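You operate a simulated robot arm through the tools that you are given. There is no shell and no other tool. Be economical: measure what you need, move in short steps, check, and stop when the job is done.

You run a simulated two-armed robot. Do the job below in one go: nothing can be reset, and whatever is moved stays where it is left.

JOB
Clamp the size M cylinder in the cradle and pump its rod out to the stop.
Fine: guard shut before pumping; bleed to 0 bar after and shut the bleed lever; clamp and guard stay shut; other cylinders stay.

The check looks at the end state, three seconds after you hand in, the way a careful person would. Anything else that was tipped, shoved, dropped, spilled or broken makes it a failure.

ROBOT AND FRAMES
Two 7-joint arms with two-finger parallel grippers on one trunk, on a base that drives. Base frame: it is fixed to the floor where the robot stands at the start and does not move with it; the origin is under the middle of the robot, x ahead of it, y to its left, z up. Lengths are in m, angles in degrees, forces in N, time in s.
The left shoulder is at the start at [0.05, 0.165, 1.073], the right one opposite. Places, roughly: cradle clamp [0.9, 0.7, 1]; cradle guard [0.9, 0.6, 1.1]; trolley bleed lever [1.1, 0.9, 1.1]; trolley gauge [1.1, 1.1, 1.1]. Payload 3.91 kg a hand.
The TCP of each hand is the grasp point between the finger pads, 0.03 m short of the fingertips. In the tool frame z runs along the fingers and y along their closing line. Largest opening 0.11 m; finger width 0.02, thickness 0.01; the body of the gripper, 0.048 by 0.112 m, starts 0.055 m behind the TCP.
Orientation is that of the tool frame in the base frame, as [roll, pitch, yaw] about the fixed x, y, z axes, in that order (R = Rz(yaw) Ry(pitch) Rx(roll)). With the fingers straight down and closing along the base's y, the tool's x points along the base's -x, its y along +y and its z along -z.

CONTROLS
- The arms move only by the tool step_arm. It takes "left_increments", "right_increments" or both (then of equal length, played together; a hand with none holds still); each is a list of rows, each a list of 3 entries, a list of its own where there are three numbers: the shift along the base's x, y, z in m, then the turn, a rotation vector about the base's x, y, z in degrees, then the finger opening in m, from 0 to 0.11. In form: [[[x, y, z], [ax, ay, az], gripper], ...]. A call has 1 to 8 rows; each row is the pose to reach, as a shift and turn from the pose commanded when the call began. A row lasts 0.2 s, in which the tool goes at most 0.05 m and 8.6 degrees; a call with a longer step from one row to the next is refused whole, and so is a gripper value outside its range. Where a pose cannot be reached the arm comes as near as it can. A force on the tool above 90 N (or 10 N above the force at the start of the call, whichever is more), or a blocked arm, ends the call early, and 0.2 s more pass. The fingers move at their own pace (about 0.045 m/s each) and stop on an object; they squeeze with about 36 N. The grip force told is the motor's: it shows also when the fingers shut on nothing. Time passes only in rows, and 0.2 s behind the last, so rows that repeat a pose let the fingers close. It gives the time, the measured TCP pose, the force on the tool (base axes), the opening and the grip force at its end, in the units of the frame above (readings bear some noise), with the torque about the TCP (base axes, N m) and any sound that the robot's microphone picked up.
- Cameras (640 x 400 px; columns grow to the right, rows downward): "scene" is now at [0.1159, 0.0295, 1.3052]; the picture's right is [0.33, -0.94, 0.00], its down [0.05, 0.02, -1.00] and it looks along [0.94, 0.33, 0.05] (base axes); focal length 214 px, centre (320, 200). "left" rides on the left gripper at [0.072, -0.017, -0.103] in its tool frame; the picture's right is [0.23, 0.97, 0.00], its down [-0.76, 0.18, -0.62] and it looks along [-0.61, 0.14, 0.78] (tool axes); focal length 222 px, centre (320, 200). "right" rides on the right gripper at [0.072, 0.017, -0.103] in its tool frame; the picture's right is [-0.23, 0.97, 0.00], its down [-0.76, -0.18, -0.62] and it looks along [-0.61, -0.14, 0.78] (tool axes); focal length 222 px, centre (320, 200). There is no depth. A picture from a camera that has moved, and an enlarged one, comes with that camera's place and axes in the base frame and with its lens.
- grab_frame(camera): a new picture of that camera. The clock stands still meanwhile.
- lift_body(by): slides the trunk up (or, below 0, down) by that many m; the arms and the scene camera ride with it, the base frame stays. It gives what a move gives, with no picture.
- steer(legs): drives the robot by 1 to 6 legs, each [ahead, left, turn to the left] in m, m and degrees, along the robot's own axes; the way and the turn of a leg run together, so that a leg with both is an arc; at most 1.5 m and 180 degrees a leg. The arms and the cameras ride along, it lands a little off, and it stops where it bumps. It gives what a move gives.
- turn_head(pan, tilt): turns the head with the scene camera to pan (to the left, within 80 degrees either way) and tilt (down, from -29 to 69), counted from straight ahead of the robot. It gives what a move gives.
- enlarge(camera, box): a new picture of the part [left, top, right, bottom] of that camera's present view, enlarged. The clock stands still meanwhile.
- finish_job(): hands the job in; it is judged then, once.

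Go step by step. Nothing tells you exact positions but the pictures and the camera data: compare them with the known pose of the tool, close in by small moves and look again before you grip or let go. The budget is 120 turns and 100 pictures, counting those below and the enlarged ones. Unless the task says otherwise, let go and move clear before handing in, and close with one line.

The tools are called after ">>>" by a JSON object that holds its "fn" and its "kwargs". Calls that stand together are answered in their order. step_arm: Moves the arms, as the interface text tells. Its arguments: {"type":"object","properties":{"left_increments":{"type":"array","items":{"type":"array"}},"right_increments":{"type":"array","items":{"type":"array"}}},"required":[]} The other tools are called the same way: lift_body (by) slides the trunk up or down; steer (legs) drives the base; turn_head (pan, tilt) turns the head that bears the scene camera; grab_frame (camera) takes a picture; enlarge (camera, box) takes an enlarged picture of a part of a camera's view; finish_job () hands the job in.

At the start:

```text
t: 0.0
left_tool_pos: [0.3438, 0.3373, 1.2881]
left_ee_rot: [-179.8, 0.2, -179.9]
left_wrist_force: [-0.2, 0.7, 0.7]
left_moment: [0.02, -0.02, -0.02]
left_gripper_width: 0.11
left_gripper_force: 0.0
right_tool_pos: [0.2864, 0.0269, 1.2891]
right_ee_rot: [180.0, 0.0, -180.0]
right_wrist_force: [0.0, -0.2, -0.3]
right_moment: [0.0, -0.01, -0.01]
right_gripper_width: 0.1098
right_gripper_force: 0.1
trunk travel left (down, up): [-0.293, 0.21]
robot x, y, heading: [0.0025, 0.0014, -0.1]
head pan, tilt: [19.3, -3.0]
```

scene: 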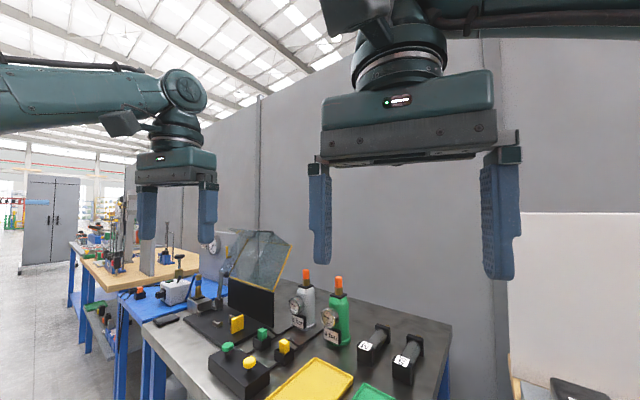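
right: 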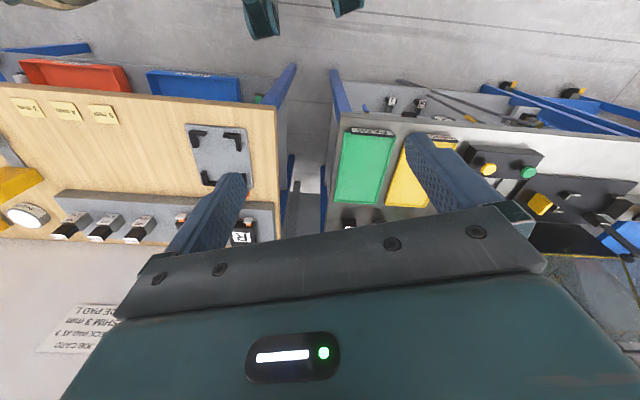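
left: 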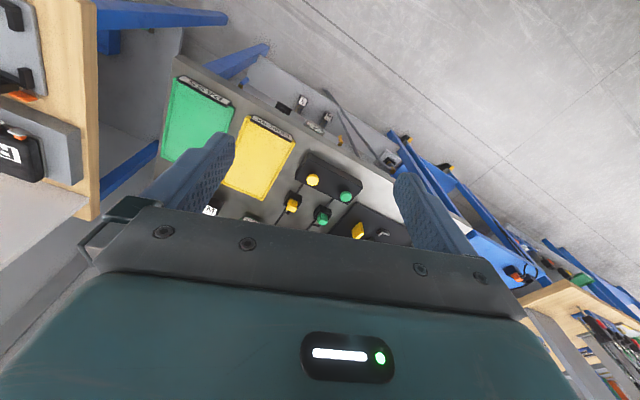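

I see a bench ahead-left with the guarded cradle, bottles and trays. I'll turn the head toward the cradle and the trolley for a clearer look.

>>> {"fn": "turn_head", "kwargs": {"pan": 40, "tilt": 18}}

>>> {"fn": "grab_frame", "kwargs": {"camera": "scene"}}

```text
t: 0.8
left_tool_pos: [0.3434, 0.3375, 1.288]
left_ee_rot: [-179.9, 0.2, -179.9]
left_wrist_force: [0.8, 0.7, 0.6]
left_moment: [-0.02, 0.0, 0.01]
left_gripper_width: 0.1098
left_gripper_force: 0.1
right_tool_pos: [0.2862, 0.0275, 1.2889]
right_ee_rot: [179.9, 0.0, -180.0]
right_wrist_force: [0.8, 0.5, 0.4]
right_moment: [-0.01, -0.01, -0.01]
right_gripper_width: 0.1097
right_gripper_force: 0.1
trunk travel left (down, up): [-0.293, 0.21]
robot x, y, heading: [-0.0, -0.0026, -0.1]
head pan, tilt: [40.0, 18.0]
```

```text
96 pictures are left
camera scene: at [0.1038, 0.0601, 1.2715], right [0.64, -0.77, 0.0], down [-0.24, -0.2, -0.95], along [0.73, 0.61, -0.31], focal length 214 px, centre (320, 200)
```

scene: 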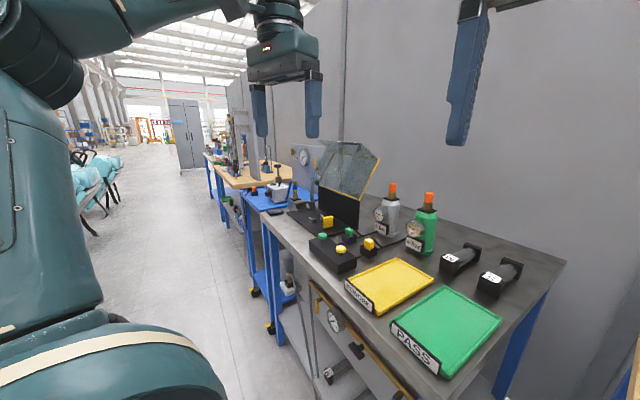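

>>> {"fn": "enlarge", "kwargs": {"camera": "scene", "box": [240, 130, 400, 230]}}

>>> {"fn": "enlarge", "kwargs": {"camera": "scene", "box": [290, 170, 450, 270]}}

>>> {"fn": "enlarge", "kwargs": {"camera": "scene", "box": [260, 180, 560, 368]}}

```text
4.00 times, centred on (320, 180) of scene
camera zoom: at [0.1038, 0.0601, 1.2715], right [0.64, -0.77, 0.0], down [-0.24, -0.2, -0.95], along [0.73, 0.61, -0.31], focal length 858 px, centre (320, 280)
```

zoom: 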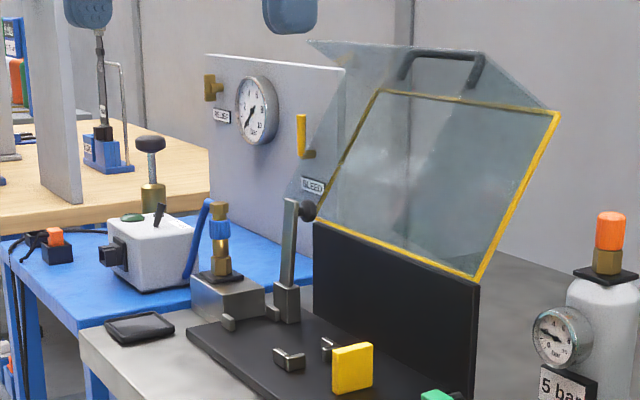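

```text
4.00 times, centred on (370, 220) of scene
camera zoom: at [0.1038, 0.0601, 1.2715], right [0.64, -0.77, 0.0], down [-0.24, -0.2, -0.95], along [0.73, 0.61, -0.31], focal length 858 px, centre (120, 120)
```

zoom: 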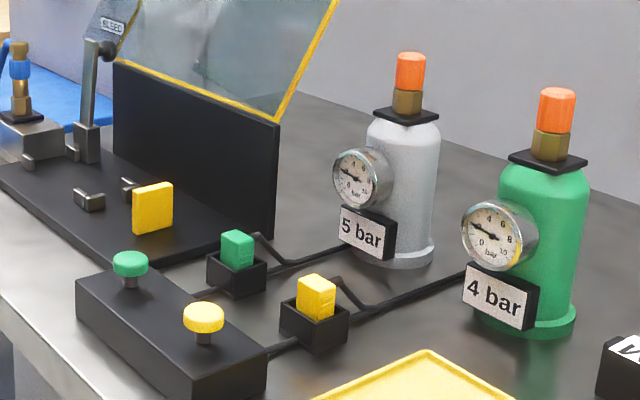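

```text
2.13 times, centred on (410, 274) of scene
camera zoom: at [0.1038, 0.0601, 1.2715], right [0.64, -0.77, 0.0], down [-0.24, -0.2, -0.95], along [0.73, 0.61, -0.31], focal length 456 px, centre (128, 43)
```

zoom: 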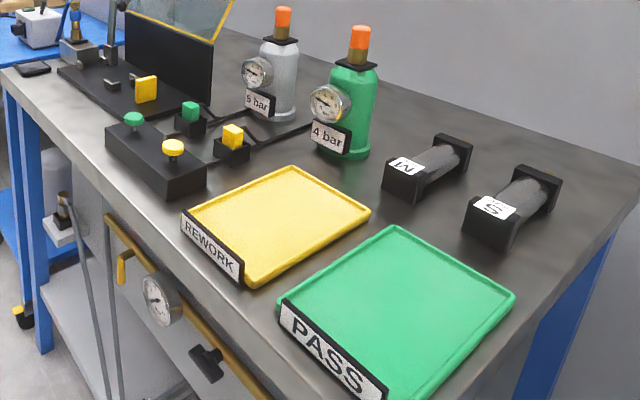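

The bench looks rotated about -17° relative to me: front edge ~0.4 m ahead, M at about (0.74, 0.11), cradle around (0.85, 0.65), trolley beyond it on the left. I'll square up to the bench and slide left to see the cradle and trolley.

>>> {"fn": "steer", "kwargs": {"legs": [[0, 0, -17], [0, 0.6, 0]]}}

>>> {"fn": "turn_head", "kwargs": {"pan": 25, "tilt": 22}}

>>> {"fn": "grab_frame", "kwargs": {"camera": "scene"}}

>>> {"fn": "grab_frame", "kwargs": {"camera": "left"}}

```text
t: 7.5
left_tool_pos: [0.6009, 0.7907, 1.2878]
left_ee_rot: [-179.9, 0.2, 163.1]
left_wrist_force: [0.3, -0.4, 1.1]
left_moment: [0.0, 0.02, 0.0]
left_gripper_width: 0.11
left_gripper_force: 0.0
right_tool_pos: [0.4571, 0.5093, 1.2886]
right_ee_rot: [180.0, 0.1, 163.0]
right_wrist_force: [0.7, 1.0, -0.1]
right_moment: [0.01, -0.04, 0.0]
right_gripper_width: 0.1102
right_gripper_force: 0.1
trunk travel left (down, up): [-0.293, 0.21]
robot x, y, heading: [0.1724, 0.5627, -16.7]
head pan, tilt: [40.0, 18.0]
```

```text
t: 8.3
left_tool_pos: [0.6014, 0.7909, 1.2889]
left_ee_rot: [-179.9, 0.2, 163.2]
left_wrist_force: [-0.1, 0.5, 0.6]
left_moment: [0.0, 0.0, 0.03]
left_gripper_width: 0.1099
left_gripper_force: 0.0
right_tool_pos: [0.4579, 0.5095, 1.2886]
right_ee_rot: [-180.0, 0.0, 163.1]
right_wrist_force: [-0.6, -0.6, 0.5]
right_moment: [0.01, -0.01, 0.02]
right_gripper_width: 0.11
right_gripper_force: 0.1
trunk travel left (down, up): [-0.293, 0.21]
robot x, y, heading: [0.1736, 0.5661, -16.9]
head pan, tilt: [25.0, 22.0]
```

```text
92 pictures are left
camera scene: at [0.2978, 0.5715, 1.265], right [0.14, -0.99, 0.0], down [-0.37, -0.05, -0.93], along [0.92, 0.13, -0.37], focal length 214 px, centre (320, 200)
```

scene: 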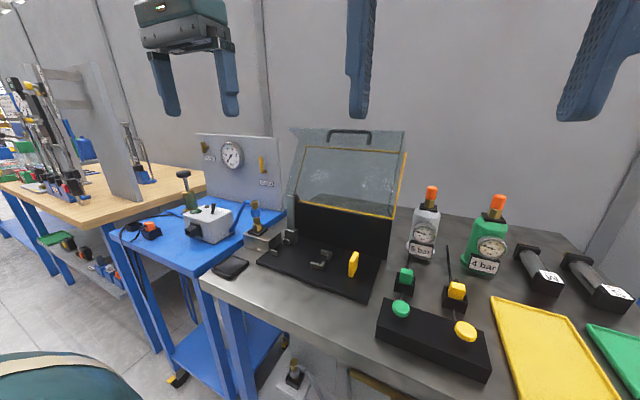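

```text
91 pictures are left
camera left: at [0.5266, 0.7944, 1.3917], right [0.06, 1.0, 0.0], down [0.78, -0.05, 0.63], along [0.62, -0.04, -0.78], focal length 222 px, centre (320, 200)
```

left: 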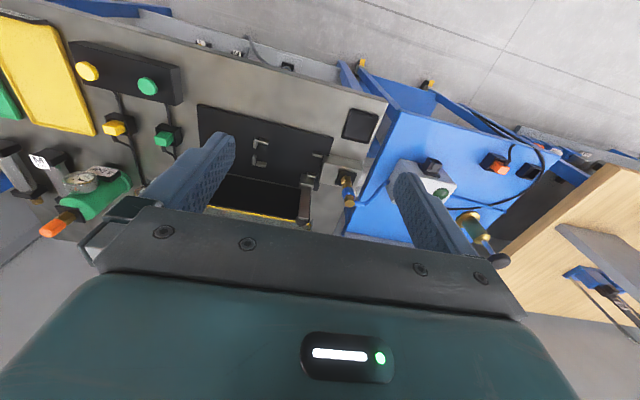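

The bench view is now square. I'll enlarge the cradle and the trolley.

>>> {"fn": "enlarge", "kwargs": {"camera": "scene", "box": [200, 190, 400, 315]}}

>>> {"fn": "enlarge", "kwargs": {"camera": "scene", "box": [110, 120, 310, 245]}}

>>> {"fn": "enlarge", "kwargs": {"camera": "left", "box": [180, 80, 380, 205]}}

```text
3.20 times, centred on (300, 252) of scene
camera zoom: at [0.2978, 0.5715, 1.265], right [0.14, -0.99, 0.0], down [-0.37, -0.05, -0.93], along [0.92, 0.13, -0.37], focal length 686 px, centre (384, 32)
```

zoom: 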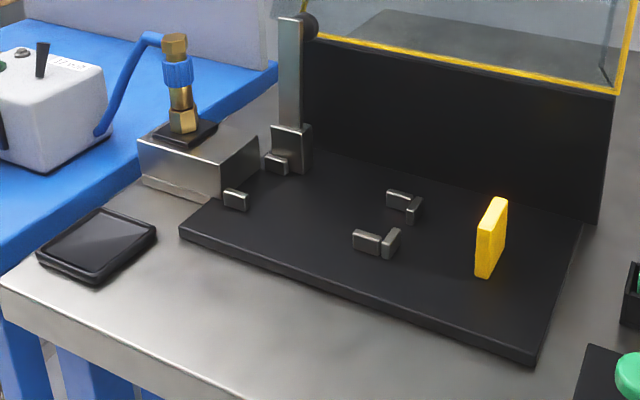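

```text
3.20 times, centred on (210, 182) of scene
camera zoom: at [0.2978, 0.5715, 1.265], right [0.14, -0.99, 0.0], down [-0.37, -0.05, -0.93], along [0.92, 0.13, -0.37], focal length 686 px, centre (672, 256)
```

zoom: 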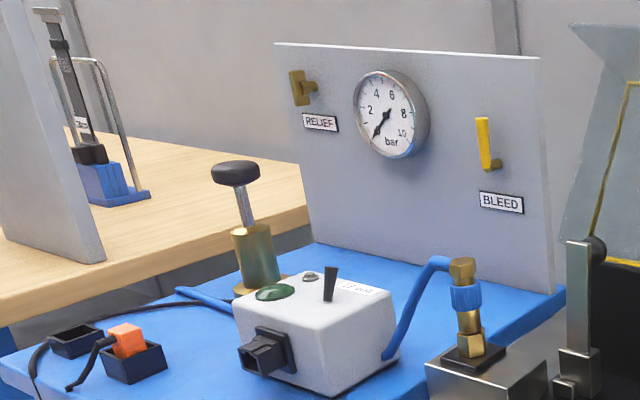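

```text
3.20 times, centred on (280, 142) of left
camera zoom: at [0.5266, 0.7944, 1.3917], right [0.06, 1.0, 0.0], down [0.78, -0.05, 0.63], along [0.62, -0.04, -0.78], focal length 711 px, centre (448, 384)
```

zoom: 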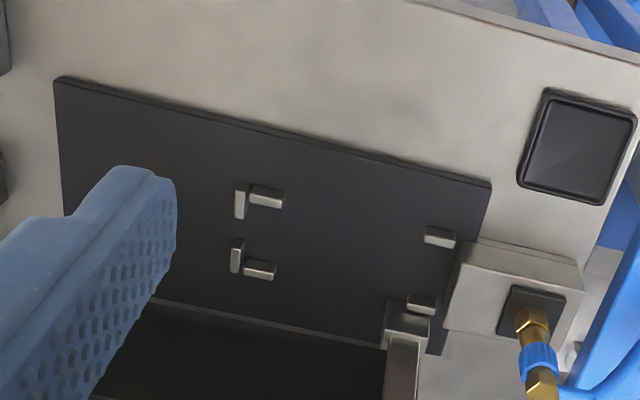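

>>> {"fn": "enlarge", "kwargs": {"camera": "scene", "box": [160, 165, 240, 215]}}

>>> {"fn": "enlarge", "kwargs": {"camera": "scene", "box": [500, 220, 640, 308]}}

>>> {"fn": "enlarge", "kwargs": {"camera": "scene", "box": [260, 120, 420, 220]}}

```text
8.00 times, centred on (200, 190) of scene
camera zoom: at [0.2978, 0.5715, 1.265], right [0.14, -0.99, 0.0], down [-0.37, -0.05, -0.93], along [0.92, 0.13, -0.37], focal length 1716 px, centre (1280, 280)
```

zoom: 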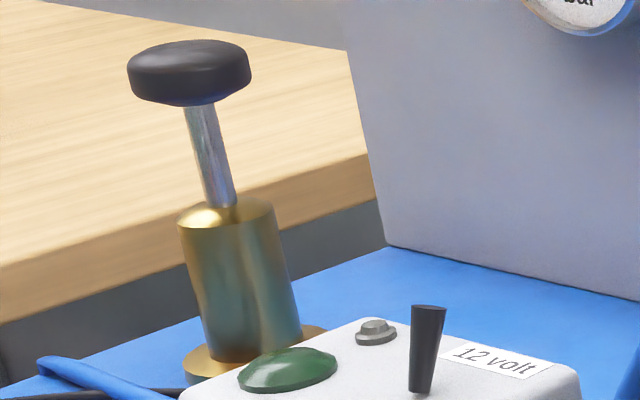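

```text
4.55 times, centred on (570, 264) of scene
camera zoom: at [0.2978, 0.5715, 1.265], right [0.14, -0.99, 0.0], down [-0.37, -0.05, -0.93], along [0.92, 0.13, -0.37], focal length 975 px, centre (-816, -91)
```

zoom: 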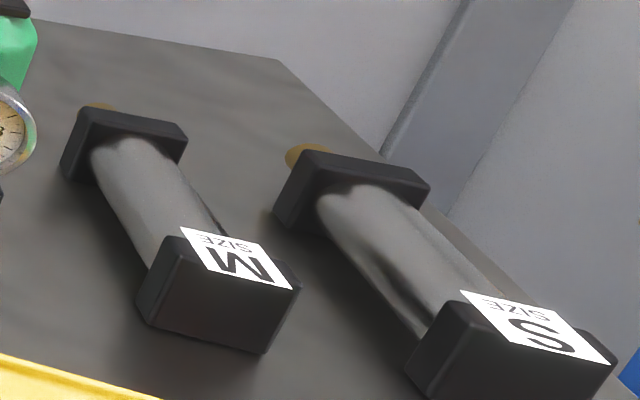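

```text
4.00 times, centred on (340, 170) of scene
camera zoom: at [0.2978, 0.5715, 1.265], right [0.14, -0.99, 0.0], down [-0.37, -0.05, -0.93], along [0.92, 0.13, -0.37], focal length 858 px, centre (240, 320)
```

zoom: 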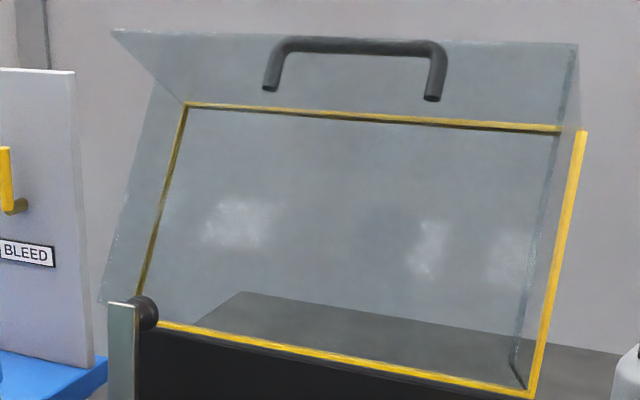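

The cradle has L-stops, side pegs, a port block with a coupled hose and an upright toggle clamp. The trolley has a plunger pump, relief, gauge at 0 and bleed lever. The M cylinder lies at about (0.83, 0.075), pointing away. I'll raise the trunk, ease forward and bring the right hand toward M.

>>> {"fn": "lift_body", "kwargs": {"by": 0.12}}

>>> {"fn": "steer", "kwargs": {"legs": [[0.0, -0.12, 0], [0.08, 0, 0]]}}

>>> {"fn": "turn_head", "kwargs": {"pan": -15, "tilt": 30}}

>>> {"fn": "grab_frame", "kwargs": {"camera": "scene"}}

>>> {"fn": "grab_frame", "kwargs": {"camera": "right"}}

```text
t: 9.8
left_tool_pos: [0.6015, 0.7899, 1.4085]
left_ee_rot: [-179.9, 0.1, 163.3]
left_wrist_force: [-0.5, 0.4, -0.7]
left_moment: [0.0, -0.02, 0.0]
left_gripper_width: 0.11
left_gripper_force: 0.0
right_tool_pos: [0.4571, 0.5091, 1.4098]
right_ee_rot: [179.9, 0.0, 163.1]
right_wrist_force: [-0.4, 0.1, 0.3]
right_moment: [-0.04, -0.02, -0.01]
right_gripper_width: 0.1101
right_gripper_force: 0.0
trunk travel left (down, up): [-0.413, 0.09]
robot x, y, heading: [0.1755, 0.5672, -17.0]
head pan, tilt: [25.0, 22.0]
```

```text
t: 12.1
left_tool_pos: [0.6427, 0.6529, 1.4088]
left_ee_rot: [-179.9, 0.1, 163.2]
left_wrist_force: [-0.1, 0.0, -0.5]
left_moment: [0.02, 0.07, -0.04]
left_gripper_width: 0.1101
left_gripper_force: 0.1
right_tool_pos: [0.4986, 0.3713, 1.409]
right_ee_rot: [179.9, 0.0, 163.2]
right_wrist_force: [0.1, -1.1, -0.5]
right_moment: [0.01, 0.02, 0.02]
right_gripper_width: 0.1101
right_gripper_force: 0.1
trunk travel left (down, up): [-0.413, 0.09]
robot x, y, heading: [0.217, 0.4317, -16.8]
head pan, tilt: [25.0, 22.0]
```

```text
t: 13.2
left_tool_pos: [0.6427, 0.6527, 1.4085]
left_ee_rot: [-179.8, 0.2, 163.2]
left_wrist_force: [0.5, -0.2, 0.0]
left_moment: [0.0, 0.03, 0.0]
left_gripper_width: 0.1097
left_gripper_force: 0.0
right_tool_pos: [0.4982, 0.3719, 1.4103]
right_ee_rot: [-180.0, 0.1, 163.1]
right_wrist_force: [0.1, -0.2, -0.2]
right_moment: [0.02, -0.03, 0.0]
right_gripper_width: 0.1098
right_gripper_force: 0.1
trunk travel left (down, up): [-0.413, 0.09]
robot x, y, heading: [0.2138, 0.4291, -16.8]
head pan, tilt: [-15.0, 30.0]
```

```text
84 pictures are left
camera scene: at [0.3235, 0.3728, 1.3722], right [-0.53, -0.85, 0.0], down [-0.42, 0.26, -0.87], along [0.74, -0.46, -0.5], focal length 214 px, centre (320, 200)
```

scene: 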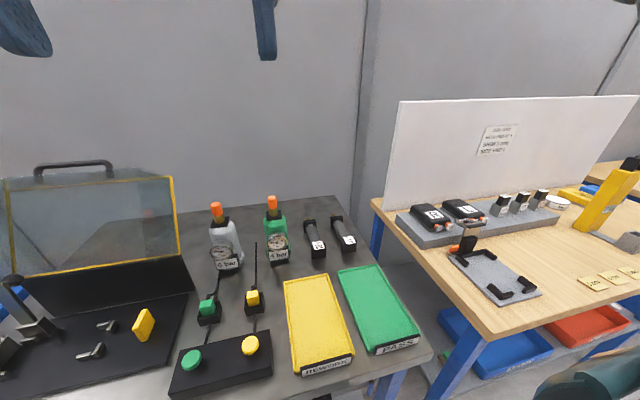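

```text
83 pictures are left
camera right: at [0.434, 0.4087, 1.5125], right [0.5, 0.87, 0.0], down [0.68, -0.39, 0.62], along [0.54, -0.31, -0.78], focal length 222 px, centre (320, 200)
```

right: 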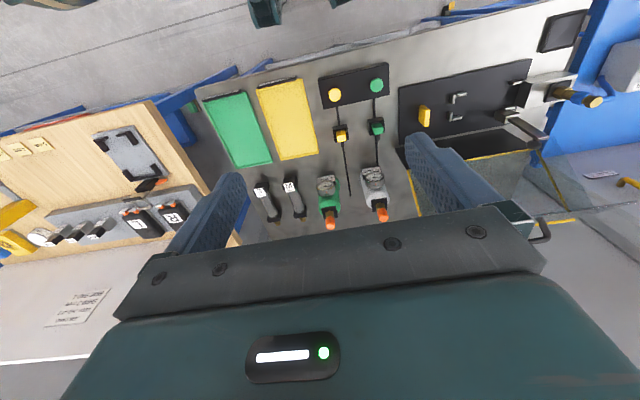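

M's centre reads about (0.834, 0.086), with its top around z 0.91. I'll move the right hand over it in two stages, keeping above the bottle tops.

>>> {"fn": "step_arm", "kwargs": {"right_increments": [[[0.03, -0.03, 0], [0, 0, 0], 0.08], [[0.06, -0.06, 0], [0, 0, 0], 0.08], [[0.09, -0.09, -0.01], [0, 0, 0], 0.08], [[0.12, -0.12, -0.02], [0, 0, 0], 0.08], [[0.15, -0.15, -0.03], [0, 0, 0], 0.08], [[0.18, -0.18, -0.04], [0, 0, 0], 0.08], [[0.21, -0.21, -0.05], [0, 0, 0], 0.08], [[0.24, -0.24, -0.06], [0, 0, 0], 0.08]]}}

>>> {"fn": "step_arm", "kwargs": {"right_increments": [[[0.03, -0.02, -0.02], [0, 0, 0], 0.08], [[0.06, -0.04, -0.04], [0, 0, 0], 0.08], [[0.075, -0.048, -0.08], [0, 0, 0], 0.08], [[0.075, -0.048, -0.12], [0, 0, 0], 0.08], [[0.075, -0.048, -0.16], [0, 0, 0], 0.08], [[0.075, -0.048, -0.2], [0, 0, 0], 0.08]]}}

>>> {"fn": "grab_frame", "kwargs": {"camera": "right"}}

>>> {"fn": "grab_frame", "kwargs": {"camera": "scene"}}

```text
t: 15.0
left_tool_pos: [0.6439, 0.6497, 1.4097]
left_ee_rot: [-180.0, 0.1, 163.2]
left_wrist_force: [-1.4, -1.0, 0.0]
left_moment: [0.03, 0.02, 0.02]
left_gripper_width: 0.1099
left_gripper_force: 0.1
right_tool_pos: [0.6937, 0.1371, 1.3468]
right_ee_rot: [179.9, -0.1, 163.0]
right_wrist_force: [0.5, -0.1, 0.7]
right_moment: [0.02, 0.0, 0.0]
right_gripper_width: 0.0801
right_gripper_force: 0.2
right hand out of reach, approached as far as the arm can: row 7, 8
trunk travel left (down, up): [-0.413, 0.09]
robot x, y, heading: [0.21, 0.4324, -16.9]
head pan, tilt: [-15.0, 30.0]
```

```text
t: 16.4
left_tool_pos: [0.6415, 0.6508, 1.4081]
left_ee_rot: [-179.9, 0.2, 163.2]
left_wrist_force: [0.0, 0.2, 0.2]
left_moment: [0.04, 0.0, 0.01]
left_gripper_width: 0.1101
left_gripper_force: 0.0
right_tool_pos: [0.769, 0.0915, 1.1487]
right_ee_rot: [179.9, 0.0, 162.9]
right_wrist_force: [0.1, 0.0, 1.0]
right_moment: [0.02, 0.06, -0.01]
right_gripper_width: 0.0797
right_gripper_force: 0.1
right hand out of reach, approached as far as the arm can: row 1, 2, 3, 4
trunk travel left (down, up): [-0.413, 0.09]
robot x, y, heading: [0.2179, 0.4267, -16.9]
head pan, tilt: [-15.0, 30.0]
```

```text
82 pictures are left
camera right: at [0.7055, 0.1284, 1.2523], right [0.5, 0.86, 0.0], down [0.68, -0.39, 0.62], along [0.54, -0.31, -0.78], focal length 222 px, centre (320, 200)
```

right: 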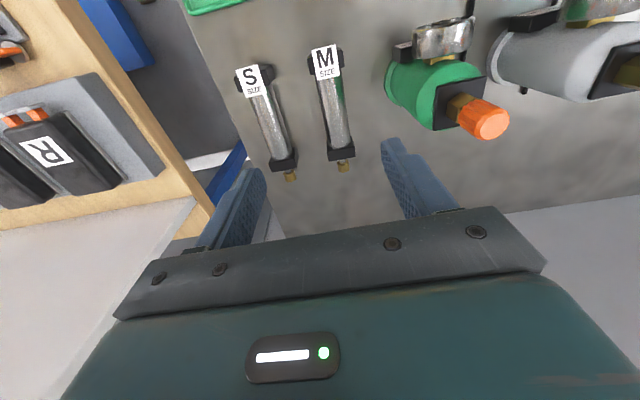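

```text
81 pictures are left
camera scene: at [0.3234, 0.3723, 1.3722], right [-0.53, -0.85, 0.0], down [-0.42, 0.27, -0.87], along [0.73, -0.46, -0.5], focal length 214 px, centre (320, 200)
```

scene: 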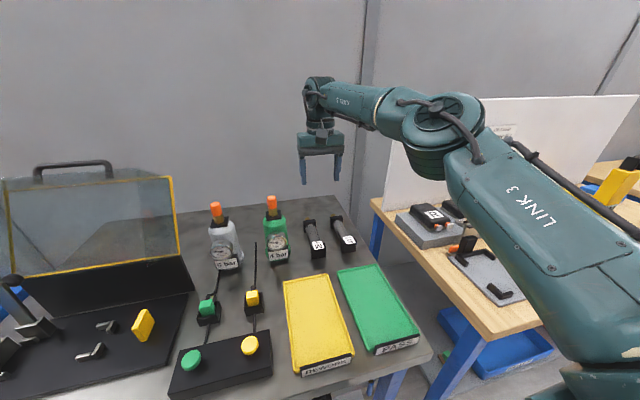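

Label confirmed as size M, brass nub at its far end. Its centre now triangulates to about (0.80, 0.096) with the top near z 0.93; I'll descend part way and look.

>>> {"fn": "step_arm", "kwargs": {"right_increments": [[[0.015, 0.003, -0.04], [0, 0, 0], 0.08], [[0.03, 0.005, -0.08], [0, 0, 0], 0.08], [[0.03, 0.005, -0.12], [0, 0, 0], 0.08], [[0.03, 0.005, -0.14], [0, 0, 0], 0.08]]}}

>>> {"fn": "grab_frame", "kwargs": {"camera": "right"}}

>>> {"fn": "enlarge", "kwargs": {"camera": "scene", "box": [240, 170, 400, 270]}}

```text
t: 17.4
left_tool_pos: [0.6424, 0.6515, 1.4083]
left_ee_rot: [-179.9, 0.3, 163.3]
left_wrist_force: [-0.1, 0.3, 0.4]
left_moment: [-0.01, 0.0, 0.02]
left_gripper_width: 0.11
left_gripper_force: 0.0
right_tool_pos: [0.7987, 0.0972, 1.0068]
right_ee_rot: [180.0, 0.0, 163.0]
right_wrist_force: [0.4, -1.0, -0.6]
right_moment: [-0.01, -0.01, 0.01]
right_gripper_width: 0.0801
right_gripper_force: 0.0
trunk travel left (down, up): [-0.413, 0.09]
robot x, y, heading: [0.217, 0.4287, -17.1]
head pan, tilt: [-15.0, 30.0]
```

```text
80 pictures are left
camera right: at [0.7349, 0.135, 1.1107], right [0.5, 0.87, 0.0], down [0.68, -0.39, 0.62], along [0.54, -0.31, -0.78], focal length 222 px, centre (320, 200)
```

right: 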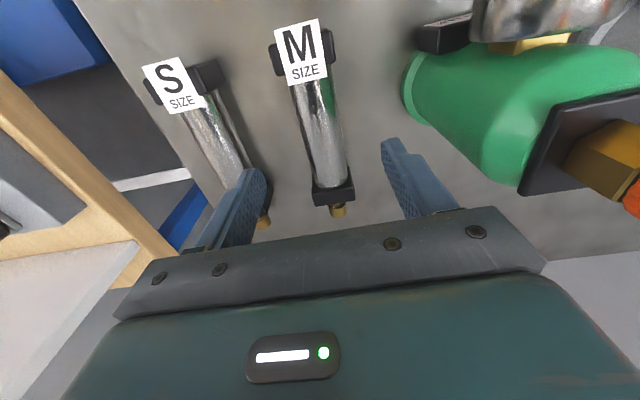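

```text
4.00 times, centred on (320, 220) of scene
camera zoom: at [0.3237, 0.3733, 1.3722], right [-0.53, -0.85, 0.0], down [-0.42, 0.26, -0.87], along [0.73, -0.46, -0.5], focal length 858 px, centre (320, 120)
```

zoom: 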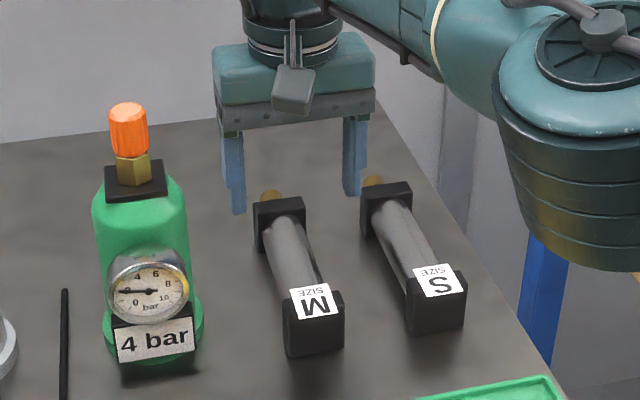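

M sits squarely between the fingers; S is 0.085 m away, so I'll narrow the opening slightly and go lower.

>>> {"fn": "step_arm", "kwargs": {"right_increments": [[[0.003, -0.001, -0.03], [0, 0, 0], 0.07], [[0.005, -0.001, -0.06], [0, 0, 0], 0.07], [[0.005, -0.001, -0.08], [0, 0, 0], 0.07], [[0.005, -0.001, -0.08], [0, 0, 0], 0.07]]}}

>>> {"fn": "grab_frame", "kwargs": {"camera": "right"}}

>>> {"fn": "enlarge", "kwargs": {"camera": "scene", "box": [240, 170, 400, 270]}}

```text
t: 18.4
left_tool_pos: [0.6423, 0.6514, 1.4089]
left_ee_rot: [-180.0, 0.2, 163.1]
left_wrist_force: [0.0, -0.3, 0.8]
left_moment: [0.03, 0.01, 0.0]
left_gripper_width: 0.1101
left_gripper_force: 0.1
right_tool_pos: [0.795, 0.0984, 0.9281]
right_ee_rot: [179.9, 0.1, 163.2]
right_wrist_force: [0.6, -0.8, -0.9]
right_moment: [0.0, 0.0, 0.01]
right_gripper_width: 0.0701
right_gripper_force: 0.1
right hand out of reach, approached as far as the arm can: row 1, 2, 3, 4
trunk travel left (down, up): [-0.413, 0.09]
robot x, y, heading: [0.2091, 0.4261, -16.8]
head pan, tilt: [-15.0, 30.0]
```

```text
78 pictures are left
camera right: at [0.7313, 0.1354, 1.0318], right [0.5, 0.87, 0.0], down [0.68, -0.39, 0.62], along [0.54, -0.31, -0.78], focal length 222 px, centre (320, 200)
```

right: 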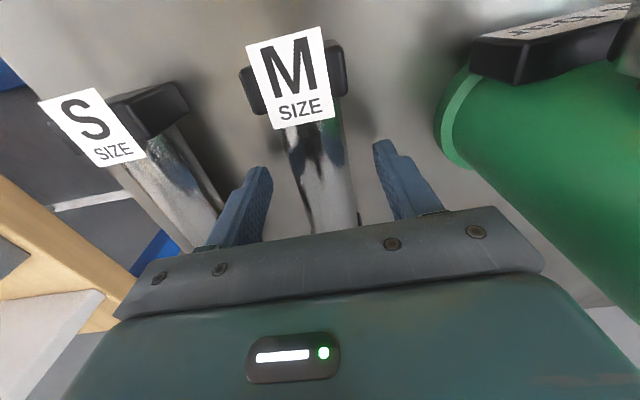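

```text
4.00 times, centred on (320, 220) of scene
camera zoom: at [0.3233, 0.3723, 1.3722], right [-0.53, -0.85, 0.0], down [-0.42, 0.27, -0.87], along [0.73, -0.46, -0.5], focal length 858 px, centre (320, 120)
```

zoom: 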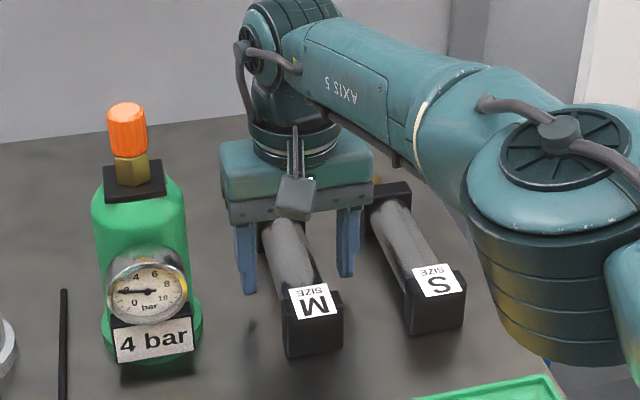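

Fingers straddle M's body evenly. Reach is at its limit, so I lower the last centimetre in place and close gently.

>>> {"fn": "step_arm", "kwargs": {"right_increments": [[[-0.01, 0.003, -0.005], [0, 0, 0], 0.07], [[-0.012, 0.003, -0.012], [0, 0, 0], 0.07], [[-0.012, 0.003, -0.014], [0, 0, 0], 0.07], [[-0.012, 0.003, -0.014], [0, 0, 0], 0.03], [[-0.012, 0.003, -0.014], [0, 0, 0], 0.02], [[-0.012, 0.003, -0.014], [0, 0, 0], 0.01], [[-0.012, 0.003, -0.014], [0, 0, 0], 0.01]]}}

>>> {"fn": "grab_frame", "kwargs": {"camera": "right"}}

```text
t: 20.0
left_tool_pos: [0.641, 0.6516, 1.4089]
left_ee_rot: [-179.9, 0.2, 163.2]
left_wrist_force: [-0.1, -0.2, -0.7]
left_moment: [0.02, -0.01, 0.01]
left_gripper_width: 0.1099
left_gripper_force: 0.1
right_tool_pos: [0.7835, 0.1016, 0.915]
right_ee_rot: [180.0, 0.0, 163.0]
right_wrist_force: [-0.9, 0.4, 0.5]
right_moment: [0.01, 0.03, 0.26]
right_gripper_width: 0.0374
right_gripper_force: 36.2
trunk travel left (down, up): [-0.413, 0.09]
robot x, y, heading: [0.2148, 0.4289, -17.2]
head pan, tilt: [-15.0, 30.0]
```

```text
76 pictures are left
camera right: at [0.7188, 0.1389, 1.0183], right [0.5, 0.87, 0.0], down [0.68, -0.39, 0.62], along [0.54, -0.31, -0.78], focal length 222 px, centre (320, 200)
```

right: 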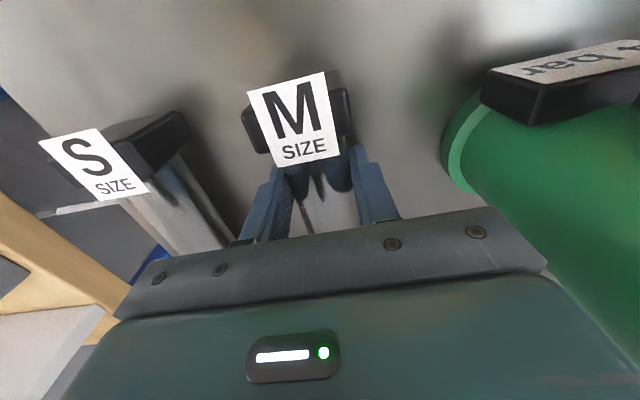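

M is gripped (37 mm body). I'll lift it straight up, then retract toward me.

>>> {"fn": "step_arm", "kwargs": {"right_increments": [[[0, 0, 0.03], [0, 0, 0], 0.01], [[0, 0, 0.07], [0, 0, 0], 0.01], [[0, 0, 0.11], [0, 0, 0], 0.01], [[0, 0, 0.15], [0, 0, 0], 0.01], [[-0.02, 0.006, 0.19], [0, 0, 0], 0.01], [[-0.04, 0.012, 0.23], [0, 0, 0], 0.01], [[-0.07, 0.021, 0.26], [0, 0, 0], 0.01], [[-0.11, 0.033, 0.28], [0, 0, 0], 0.01]]}}

>>> {"fn": "grab_frame", "kwargs": {"camera": "right"}}

>>> {"fn": "enlarge", "kwargs": {"camera": "scene", "box": [200, 100, 440, 250]}}

```text
t: 21.8
left_tool_pos: [0.6418, 0.6512, 1.4085]
left_ee_rot: [-180.0, 0.2, 163.1]
left_wrist_force: [-0.2, 0.8, 0.2]
left_moment: [0.0, 0.01, 0.02]
left_gripper_width: 0.1102
left_gripper_force: 0.0
right_tool_pos: [0.671, 0.1342, 1.1965]
right_ee_rot: [179.9, -0.1, 163.0]
right_wrist_force: [-0.2, 1.1, -13.1]
right_moment: [0.09, 0.37, 0.03]
right_gripper_width: 0.0375
right_gripper_force: 36.5
trunk travel left (down, up): [-0.413, 0.09]
robot x, y, heading: [0.2123, 0.4297, -16.7]
head pan, tilt: [-15.0, 30.0]
```

```text
75 pictures are left
camera right: at [0.6075, 0.172, 1.2997], right [0.5, 0.86, 0.0], down [0.68, -0.39, 0.62], along [0.54, -0.31, -0.78], focal length 222 px, centre (320, 200)
```

right: 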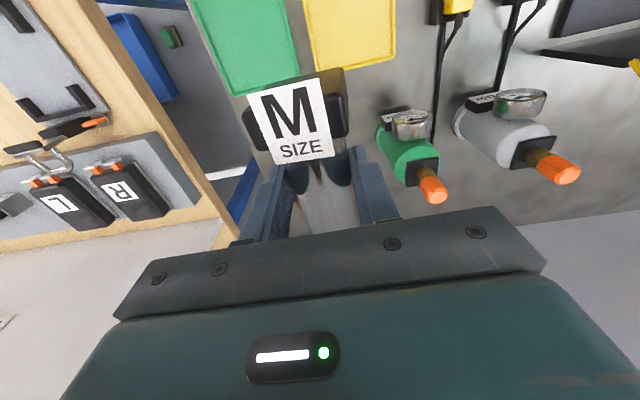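

```text
2.67 times, centred on (320, 175) of scene
camera zoom: at [0.3232, 0.3723, 1.3721], right [-0.53, -0.85, 0.0], down [-0.42, 0.26, -0.87], along [0.73, -0.46, -0.5], focal length 572 px, centre (320, 267)
```

zoom: 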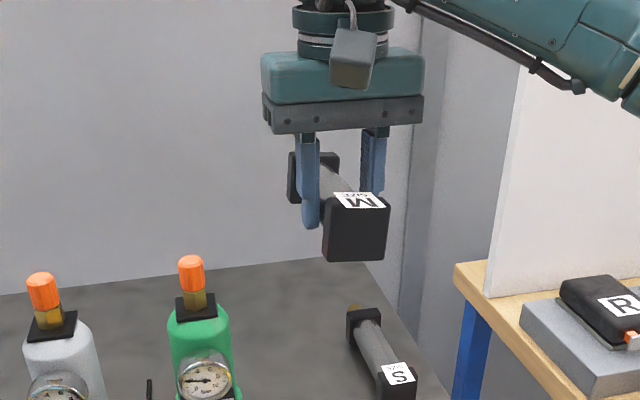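

M is held securely (about 13 N). Now rotating it +90° so the brass port faces left, while retracting a bit.

>>> {"fn": "step_arm", "kwargs": {"right_increments": [[[-0.01, 0.01, 0.01], [0, 0, 8.5], 0.01], [[-0.02, 0.02, 0.02], [0, 0, 17], 0.01], [[-0.03, 0.03, 0.03], [0, 0, 25.5], 0.01], [[-0.04, 0.04, 0.04], [0, 0, 34], 0.01], [[-0.05, 0.05, 0.04], [0, 0, 42.5], 0.01], [[-0.06, 0.06, 0.04], [0, 0, 51], 0.01], [[-0.07, 0.06, 0.04], [0, 0, 59.5], 0.01], [[-0.08, 0.06, 0.04], [0, 0, 68], 0.01]]}}

>>> {"fn": "step_arm", "kwargs": {"right_increments": [[[0, 0, 0], [0, 0, 8], 0.01], [[0, 0, 0], [0, 0, 16], 0.01], [[0, 0, 0], [0, 0, 22], 0.01], [[0, 0, 0], [0, 0, 22], 0.01]]}}

>>> {"fn": "turn_head", "kwargs": {"pan": 5, "tilt": 30}}

>>> {"fn": "grab_frame", "kwargs": {"camera": "scene"}}

```text
t: 23.6
left_tool_pos: [0.6419, 0.6527, 1.4068]
left_ee_rot: [-179.9, 0.1, 163.2]
left_wrist_force: [-0.2, -0.2, -0.2]
left_moment: [-0.03, -0.02, 0.01]
left_gripper_width: 0.11
left_gripper_force: 0.1
right_tool_pos: [0.5739, 0.213, 1.227]
right_ee_rot: [-179.9, 0.1, -129.0]
right_wrist_force: [-0.9, 0.3, -13.1]
right_moment: [-0.32, 0.25, 0.0]
right_gripper_width: 0.037
right_gripper_force: 35.9
right hand out of reach, approached as far as the arm can: row 8
trunk travel left (down, up): [-0.413, 0.09]
robot x, y, heading: [0.2142, 0.4325, -17.2]
head pan, tilt: [-15.0, 30.0]
```

```text
t: 24.6
left_tool_pos: [0.6431, 0.6516, 1.4082]
left_ee_rot: [180.0, 0.1, 163.2]
left_wrist_force: [-0.8, 0.1, 0.7]
left_moment: [-0.03, -0.01, -0.01]
left_gripper_width: 0.1101
left_gripper_force: 0.1
right_tool_pos: [0.5008, 0.2712, 1.2053]
right_ee_rot: [179.9, 0.0, -107.0]
right_wrist_force: [0.0, 0.2, -12.5]
right_moment: [-0.38, 0.14, 0.0]
right_gripper_width: 0.0371
right_gripper_force: 35.3
right hand out of reach, approached as far as the arm can: row 1, 2, 3, 4
trunk travel left (down, up): [-0.413, 0.09]
robot x, y, heading: [0.2149, 0.4282, -17.4]
head pan, tilt: [-15.0, 30.0]
```

```text
t: 25.4
left_tool_pos: [0.6428, 0.6523, 1.409]
left_ee_rot: [-179.9, 0.1, 163.2]
left_wrist_force: [0.1, -0.1, 0.8]
left_moment: [0.01, -0.02, 0.0]
left_gripper_width: 0.1099
left_gripper_force: 0.1
right_tool_pos: [0.5008, 0.273, 1.2056]
right_ee_rot: [179.9, 0.0, -107.1]
right_wrist_force: [-0.1, -0.4, -13.5]
right_moment: [-0.35, 0.08, -0.01]
right_gripper_width: 0.0369
right_gripper_force: 35.8
trunk travel left (down, up): [-0.413, 0.09]
robot x, y, heading: [0.2171, 0.4257, -16.7]
head pan, tilt: [5.0, 30.0]
```

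```text
73 pictures are left
camera scene: at [0.3359, 0.4015, 1.372], right [-0.21, -0.98, 0.0], down [-0.49, 0.1, -0.87], along [0.85, -0.18, -0.5], focal length 214 px, centre (320, 200)
```

scene: 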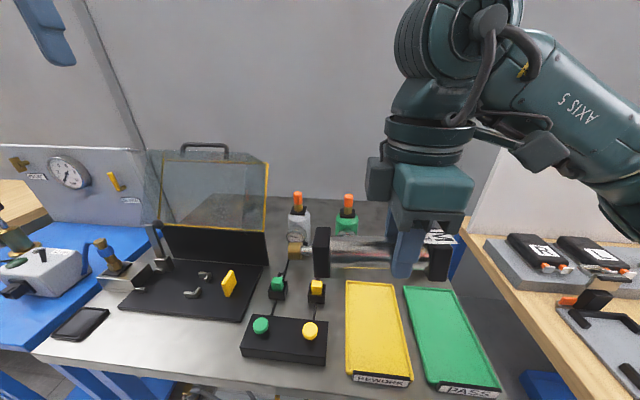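

M now lies along the bench with the port to the left. I'll drive left about 0.5 m to bring the right hand in front of the cradle.

>>> {"fn": "steer", "kwargs": {"legs": [[0, 0.5, 0]]}}

>>> {"fn": "turn_head", "kwargs": {"pan": -8, "tilt": 40}}

>>> {"fn": "grab_frame", "kwargs": {"camera": "scene"}}

>>> {"fn": "grab_frame", "kwargs": {"camera": "right"}}

```text
t: 30.4
left_tool_pos: [0.7861, 1.1354, 1.4079]
left_ee_rot: [-179.9, 0.1, 163.7]
left_wrist_force: [-0.5, -0.3, -0.6]
left_moment: [-0.01, -0.03, -0.01]
left_gripper_width: 0.1098
left_gripper_force: 0.0
right_tool_pos: [0.6462, 0.7549, 1.2067]
right_ee_rot: [179.9, 0.1, -106.6]
right_wrist_force: [0.4, 0.3, -14.1]
right_moment: [-0.4, 0.12, -0.02]
right_gripper_width: 0.0373
right_gripper_force: 36.1
trunk travel left (down, up): [-0.413, 0.09]
robot x, y, heading: [0.3635, 0.9087, -16.4]
head pan, tilt: [5.0, 30.0]
```

```text
t: 31.1
left_tool_pos: [0.7851, 1.1361, 1.4071]
left_ee_rot: [-179.8, 0.1, 163.7]
left_wrist_force: [0.3, 1.0, -0.6]
left_moment: [0.0, 0.0, -0.02]
left_gripper_width: 0.11
left_gripper_force: 0.1
right_tool_pos: [0.6455, 0.7547, 1.206]
right_ee_rot: [179.9, 0.0, -106.5]
right_wrist_force: [-0.2, -0.3, -14.6]
right_moment: [-0.39, 0.11, -0.02]
right_gripper_width: 0.0372
right_gripper_force: 36.4
trunk travel left (down, up): [-0.413, 0.09]
robot x, y, heading: [0.3597, 0.9071, -16.4]
head pan, tilt: [-8.0, 40.0]
```

```text
72 pictures are left
camera scene: at [0.4689, 0.8654, 1.3567], right [-0.41, -0.91, 0.0], down [-0.59, 0.27, -0.77], along [0.7, -0.32, -0.64], focal length 214 px, centre (320, 200)
```

scene: 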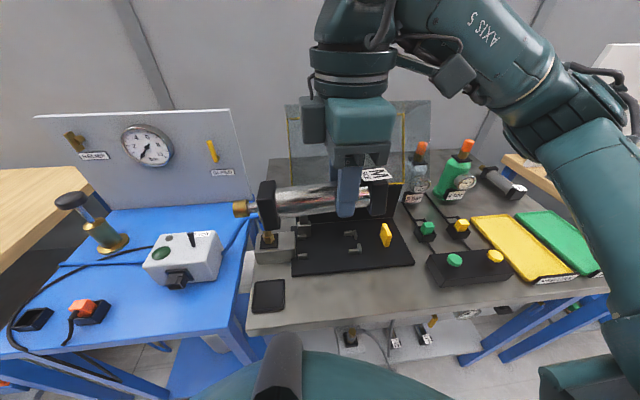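

```text
71 pictures are left
camera right: at [0.6094, 0.6905, 1.3087], right [-0.87, 0.5, 0.0], down [0.39, 0.68, 0.62], along [0.31, 0.54, -0.78], focal length 222 px, centre (320, 200)
```

right: 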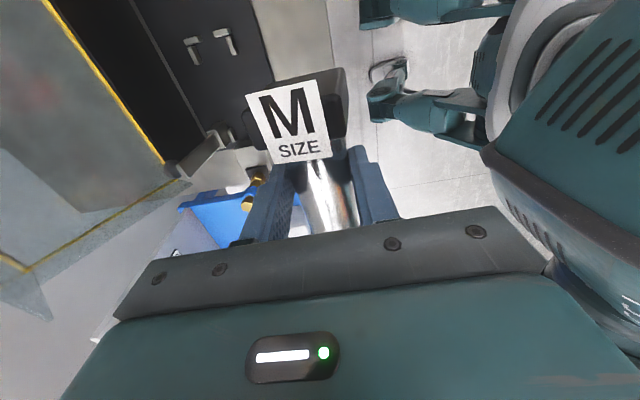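

Now I'll measure the cradle features from here.

>>> {"fn": "enlarge", "kwargs": {"camera": "scene", "box": [230, 170, 430, 295]}}

```text
3.20 times, centred on (330, 232) of scene
camera zoom: at [0.4689, 0.8654, 1.3567], right [-0.41, -0.91, 0.0], down [-0.59, 0.27, -0.77], along [0.7, -0.32, -0.64], focal length 686 px, centre (288, 96)
```

zoom: 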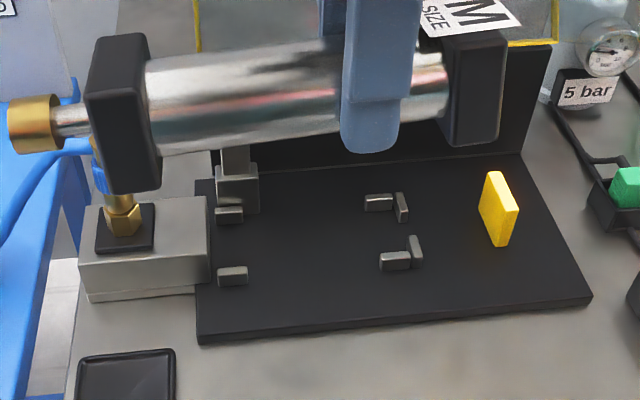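

Up close, the brass knob sits on a thin chrome stem — that is the rod end, so it must go right, through the gap in the L-stops toward the yellow stop, with the flat label end against the port block. The lengths fit too (≈0.155 m block to stops), so I'll turn it by -180°.

>>> {"fn": "step_arm", "kwargs": {"right_increments": [[[0.02, -0.006, 0], [0, 0, -8.5], 0.01], [[0.04, -0.012, 0], [0, 0, -17], 0.01], [[0.06, -0.018, 0], [0, 0, -25.5], 0.01], [[0.077, -0.023, 0], [0, 0, -34], 0.01], [[0.077, -0.023, 0], [0, 0, -42.5], 0.01], [[0.077, -0.023, 0], [0, 0, -51], 0.01], [[0.077, -0.023, 0], [0, 0, -59.5], 0.01], [[0.077, -0.023, 0], [0, 0, -68], 0.01]]}}

>>> {"fn": "step_arm", "kwargs": {"right_increments": [[[0, 0, 0], [0, 0, -8.5], 0.01], [[0, 0, 0], [0, 0, -17], 0.01], [[0, 0, 0], [0, 0, -25.5], 0.01], [[0, 0, 0], [0, 0, -34], 0.01], [[0, 0, 0], [0, 0, -42.5], 0.01], [[0, 0, 0], [0, 0, -51], 0.01], [[0, 0, 0], [0, 0, -59.5], 0.01], [[0, 0, 0], [0, 0, -68], 0.01]]}}

>>> {"fn": "step_arm", "kwargs": {"right_increments": [[[0, 0, 0], [0, 0, -8.5], 0.01], [[0, 0, 0], [0, 0, -17], 0.01], [[0, 0, 0], [0, 0, -25.5], 0.01], [[0, 0, 0], [0, 0, -34], 0.01], [[0, 0, 0], [0, 0, -42.5], 0.01], [[0, 0, 0], [0, 0, -44], 0.01]]}}

>>> {"fn": "grab_frame", "kwargs": {"camera": "scene"}}

>>> {"fn": "grab_frame", "kwargs": {"camera": "right"}}

```text
t: 32.9
left_tool_pos: [0.7868, 1.1356, 1.4088]
left_ee_rot: [180.0, 0.1, 163.8]
left_wrist_force: [1.2, -0.2, 0.1]
left_moment: [0.03, 0.02, 0.03]
left_gripper_width: 0.1099
left_gripper_force: 0.0
right_tool_pos: [0.7227, 0.7309, 1.2056]
right_ee_rot: [179.9, 0.0, -174.7]
right_wrist_force: [0.1, 0.2, -13.5]
right_moment: [-0.04, 0.4, -0.02]
right_gripper_width: 0.037
right_gripper_force: 36.1
trunk travel left (down, up): [-0.413, 0.09]
robot x, y, heading: [0.3608, 0.9141, -16.7]
head pan, tilt: [-8.0, 40.0]
```

```text
t: 34.7
left_tool_pos: [0.7849, 1.1356, 1.4073]
left_ee_rot: [-179.9, 0.1, 163.7]
left_wrist_force: [0.4, -0.2, 0.4]
left_moment: [-0.01, 0.03, -0.02]
left_gripper_width: 0.1099
left_gripper_force: 0.2
right_tool_pos: [0.7217, 0.7312, 1.2053]
right_ee_rot: [-179.9, 0.0, 117.2]
right_wrist_force: [0.6, 0.6, -13.3]
right_moment: [0.34, 0.19, 0.05]
right_gripper_width: 0.0371
right_gripper_force: 35.9
trunk travel left (down, up): [-0.413, 0.09]
robot x, y, heading: [0.3578, 0.91, -16.3]
head pan, tilt: [-8.0, 40.0]
```

```text
t: 36.1
left_tool_pos: [0.785, 1.1344, 1.4081]
left_ee_rot: [-180.0, 0.1, 163.6]
left_wrist_force: [-0.3, 0.7, 0.2]
left_moment: [-0.01, -0.01, -0.01]
left_gripper_width: 0.1101
left_gripper_force: 0.0
right_tool_pos: [0.722, 0.7317, 1.2048]
right_ee_rot: [179.9, 0.0, 73.2]
right_wrist_force: [0.4, 0.5, -14.1]
right_moment: [0.38, -0.12, -0.04]
right_gripper_width: 0.0374
right_gripper_force: 35.9
trunk travel left (down, up): [-0.413, 0.09]
robot x, y, heading: [0.3594, 0.9087, -16.4]
head pan, tilt: [-8.0, 40.0]
```

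```text
69 pictures are left
camera scene: at [0.4691, 0.8652, 1.3567], right [-0.41, -0.91, 0.0], down [-0.59, 0.27, -0.77], along [0.7, -0.32, -0.64], focal length 214 px, centre (320, 200)
```

scene: 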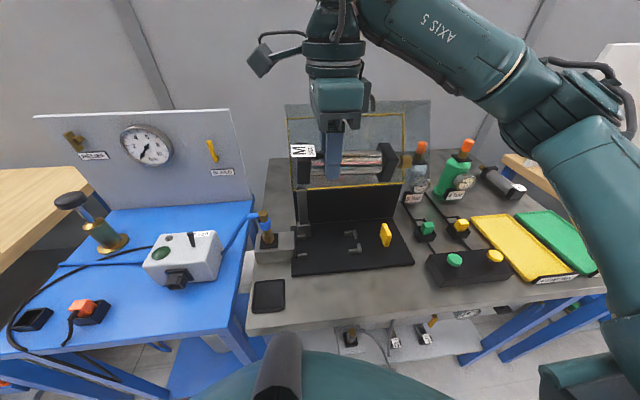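

```text
68 pictures are left
camera right: at [0.7601, 0.7968, 1.3079], right [0.87, -0.5, 0.0], down [-0.39, -0.68, 0.62], along [-0.31, -0.54, -0.78], focal length 222 px, centre (320, 200)
```

right: 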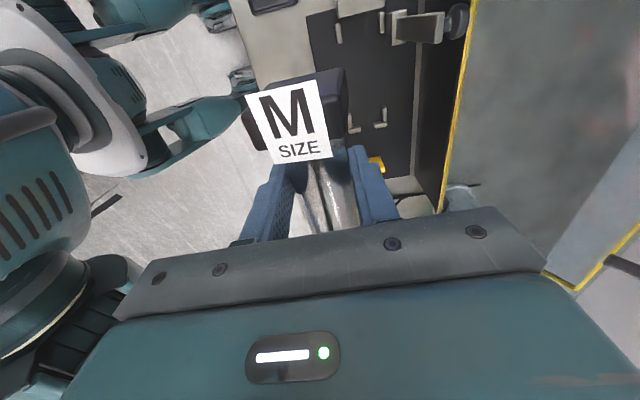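

Reading the fit: my grip is only ~0.06 m from the label end, so the gripper would foul the upright clamp lever. I'll set M on the free strip in front of the cradle and regrip it nearer the rod end.

>>> {"fn": "step_arm", "kwargs": {"right_increments": [[[-0.03, -0.01, -0.02], [0, 0, 0], 0.01], [[-0.06, -0.022, -0.05], [0, 0, 0], 0.01], [[-0.06, -0.022, -0.1], [0, 0, 0], 0.01], [[-0.06, -0.022, -0.15], [0, 0, 0], 0.01], [[-0.06, -0.022, -0.2], [0, 0, 0], 0.01], [[-0.06, -0.022, -0.24], [0, 0, 0], 0.01], [[-0.06, -0.022, -0.26], [0, 0, 0], 0.01], [[-0.06, -0.022, -0.265], [0, 0, 0], 0.01]]}}

>>> {"fn": "grab_frame", "kwargs": {"camera": "scene"}}

```text
t: 37.9
left_tool_pos: [0.7849, 1.1348, 1.4089]
left_ee_rot: [180.0, 0.1, 163.7]
left_wrist_force: [-0.1, -1.0, 0.2]
left_moment: [0.05, 0.0, -0.01]
left_gripper_width: 0.11
left_gripper_force: 0.1
right_tool_pos: [0.6625, 0.7102, 0.94]
right_ee_rot: [180.0, 0.1, 73.4]
right_wrist_force: [-0.8, 0.0, -13.5]
right_moment: [0.38, -0.11, 0.02]
right_gripper_width: 0.0373
right_gripper_force: 36.4
trunk travel left (down, up): [-0.413, 0.09]
robot x, y, heading: [0.3594, 0.9076, -16.6]
head pan, tilt: [-8.0, 40.0]
```

```text
67 pictures are left
camera scene: at [0.4689, 0.8652, 1.3567], right [-0.41, -0.91, 0.0], down [-0.59, 0.27, -0.77], along [0.7, -0.32, -0.64], focal length 214 px, centre (320, 200)
```

scene: 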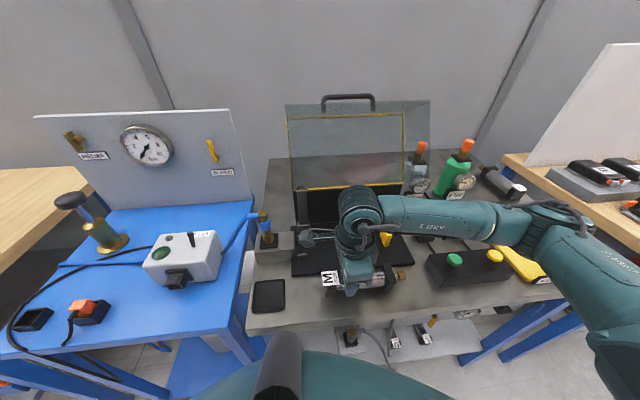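

M is over the free strip, clear of the tablet and the button box. Lowering until the force rises.

>>> {"fn": "step_arm", "kwargs": {"right_increments": [[[0, 0, -0.01], [0, 0, 0], 0.01], [[0, 0, -0.016], [0, 0, 0], 0.01], [[0, 0, -0.02], [0, 0, 0], 0.01], [[0, 0, -0.023], [0, 0, 0], 0.01], [[0, 0, -0.025], [0, 0, 0], 0.01]]}}

>>> {"fn": "enlarge", "kwargs": {"camera": "scene", "box": [240, 210, 440, 335]}}

```text
t: 39.1
left_tool_pos: [0.7827, 1.1367, 1.4098]
left_ee_rot: [-179.9, 0.2, 163.7]
left_wrist_force: [0.0, 0.0, -0.1]
left_moment: [-0.03, 0.04, -0.02]
left_gripper_width: 0.1103
left_gripper_force: 0.1
right_tool_pos: [0.6633, 0.7095, 0.9195]
right_ee_rot: [179.5, -0.2, 73.4]
right_wrist_force: [7.1, -2.2, 23.0]
right_moment: [-0.02, -0.14, 0.55]
right_gripper_width: 0.0372
right_gripper_force: 36.3
trunk travel left (down, up): [-0.413, 0.09]
robot x, y, heading: [0.3584, 0.9052, -16.7]
head pan, tilt: [-8.0, 40.0]
```

```text
3.20 times, centred on (340, 272) of scene
camera zoom: at [0.4677, 0.8664, 1.3572], right [-0.41, -0.91, 0.0], down [-0.58, 0.27, -0.77], along [0.7, -0.32, -0.64], focal length 686 px, centre (256, -32)
```

zoom: 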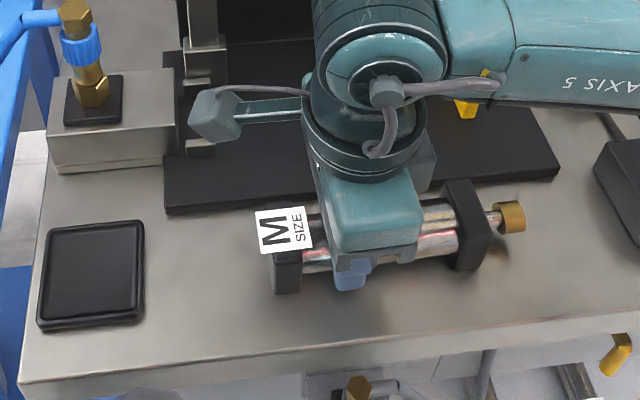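

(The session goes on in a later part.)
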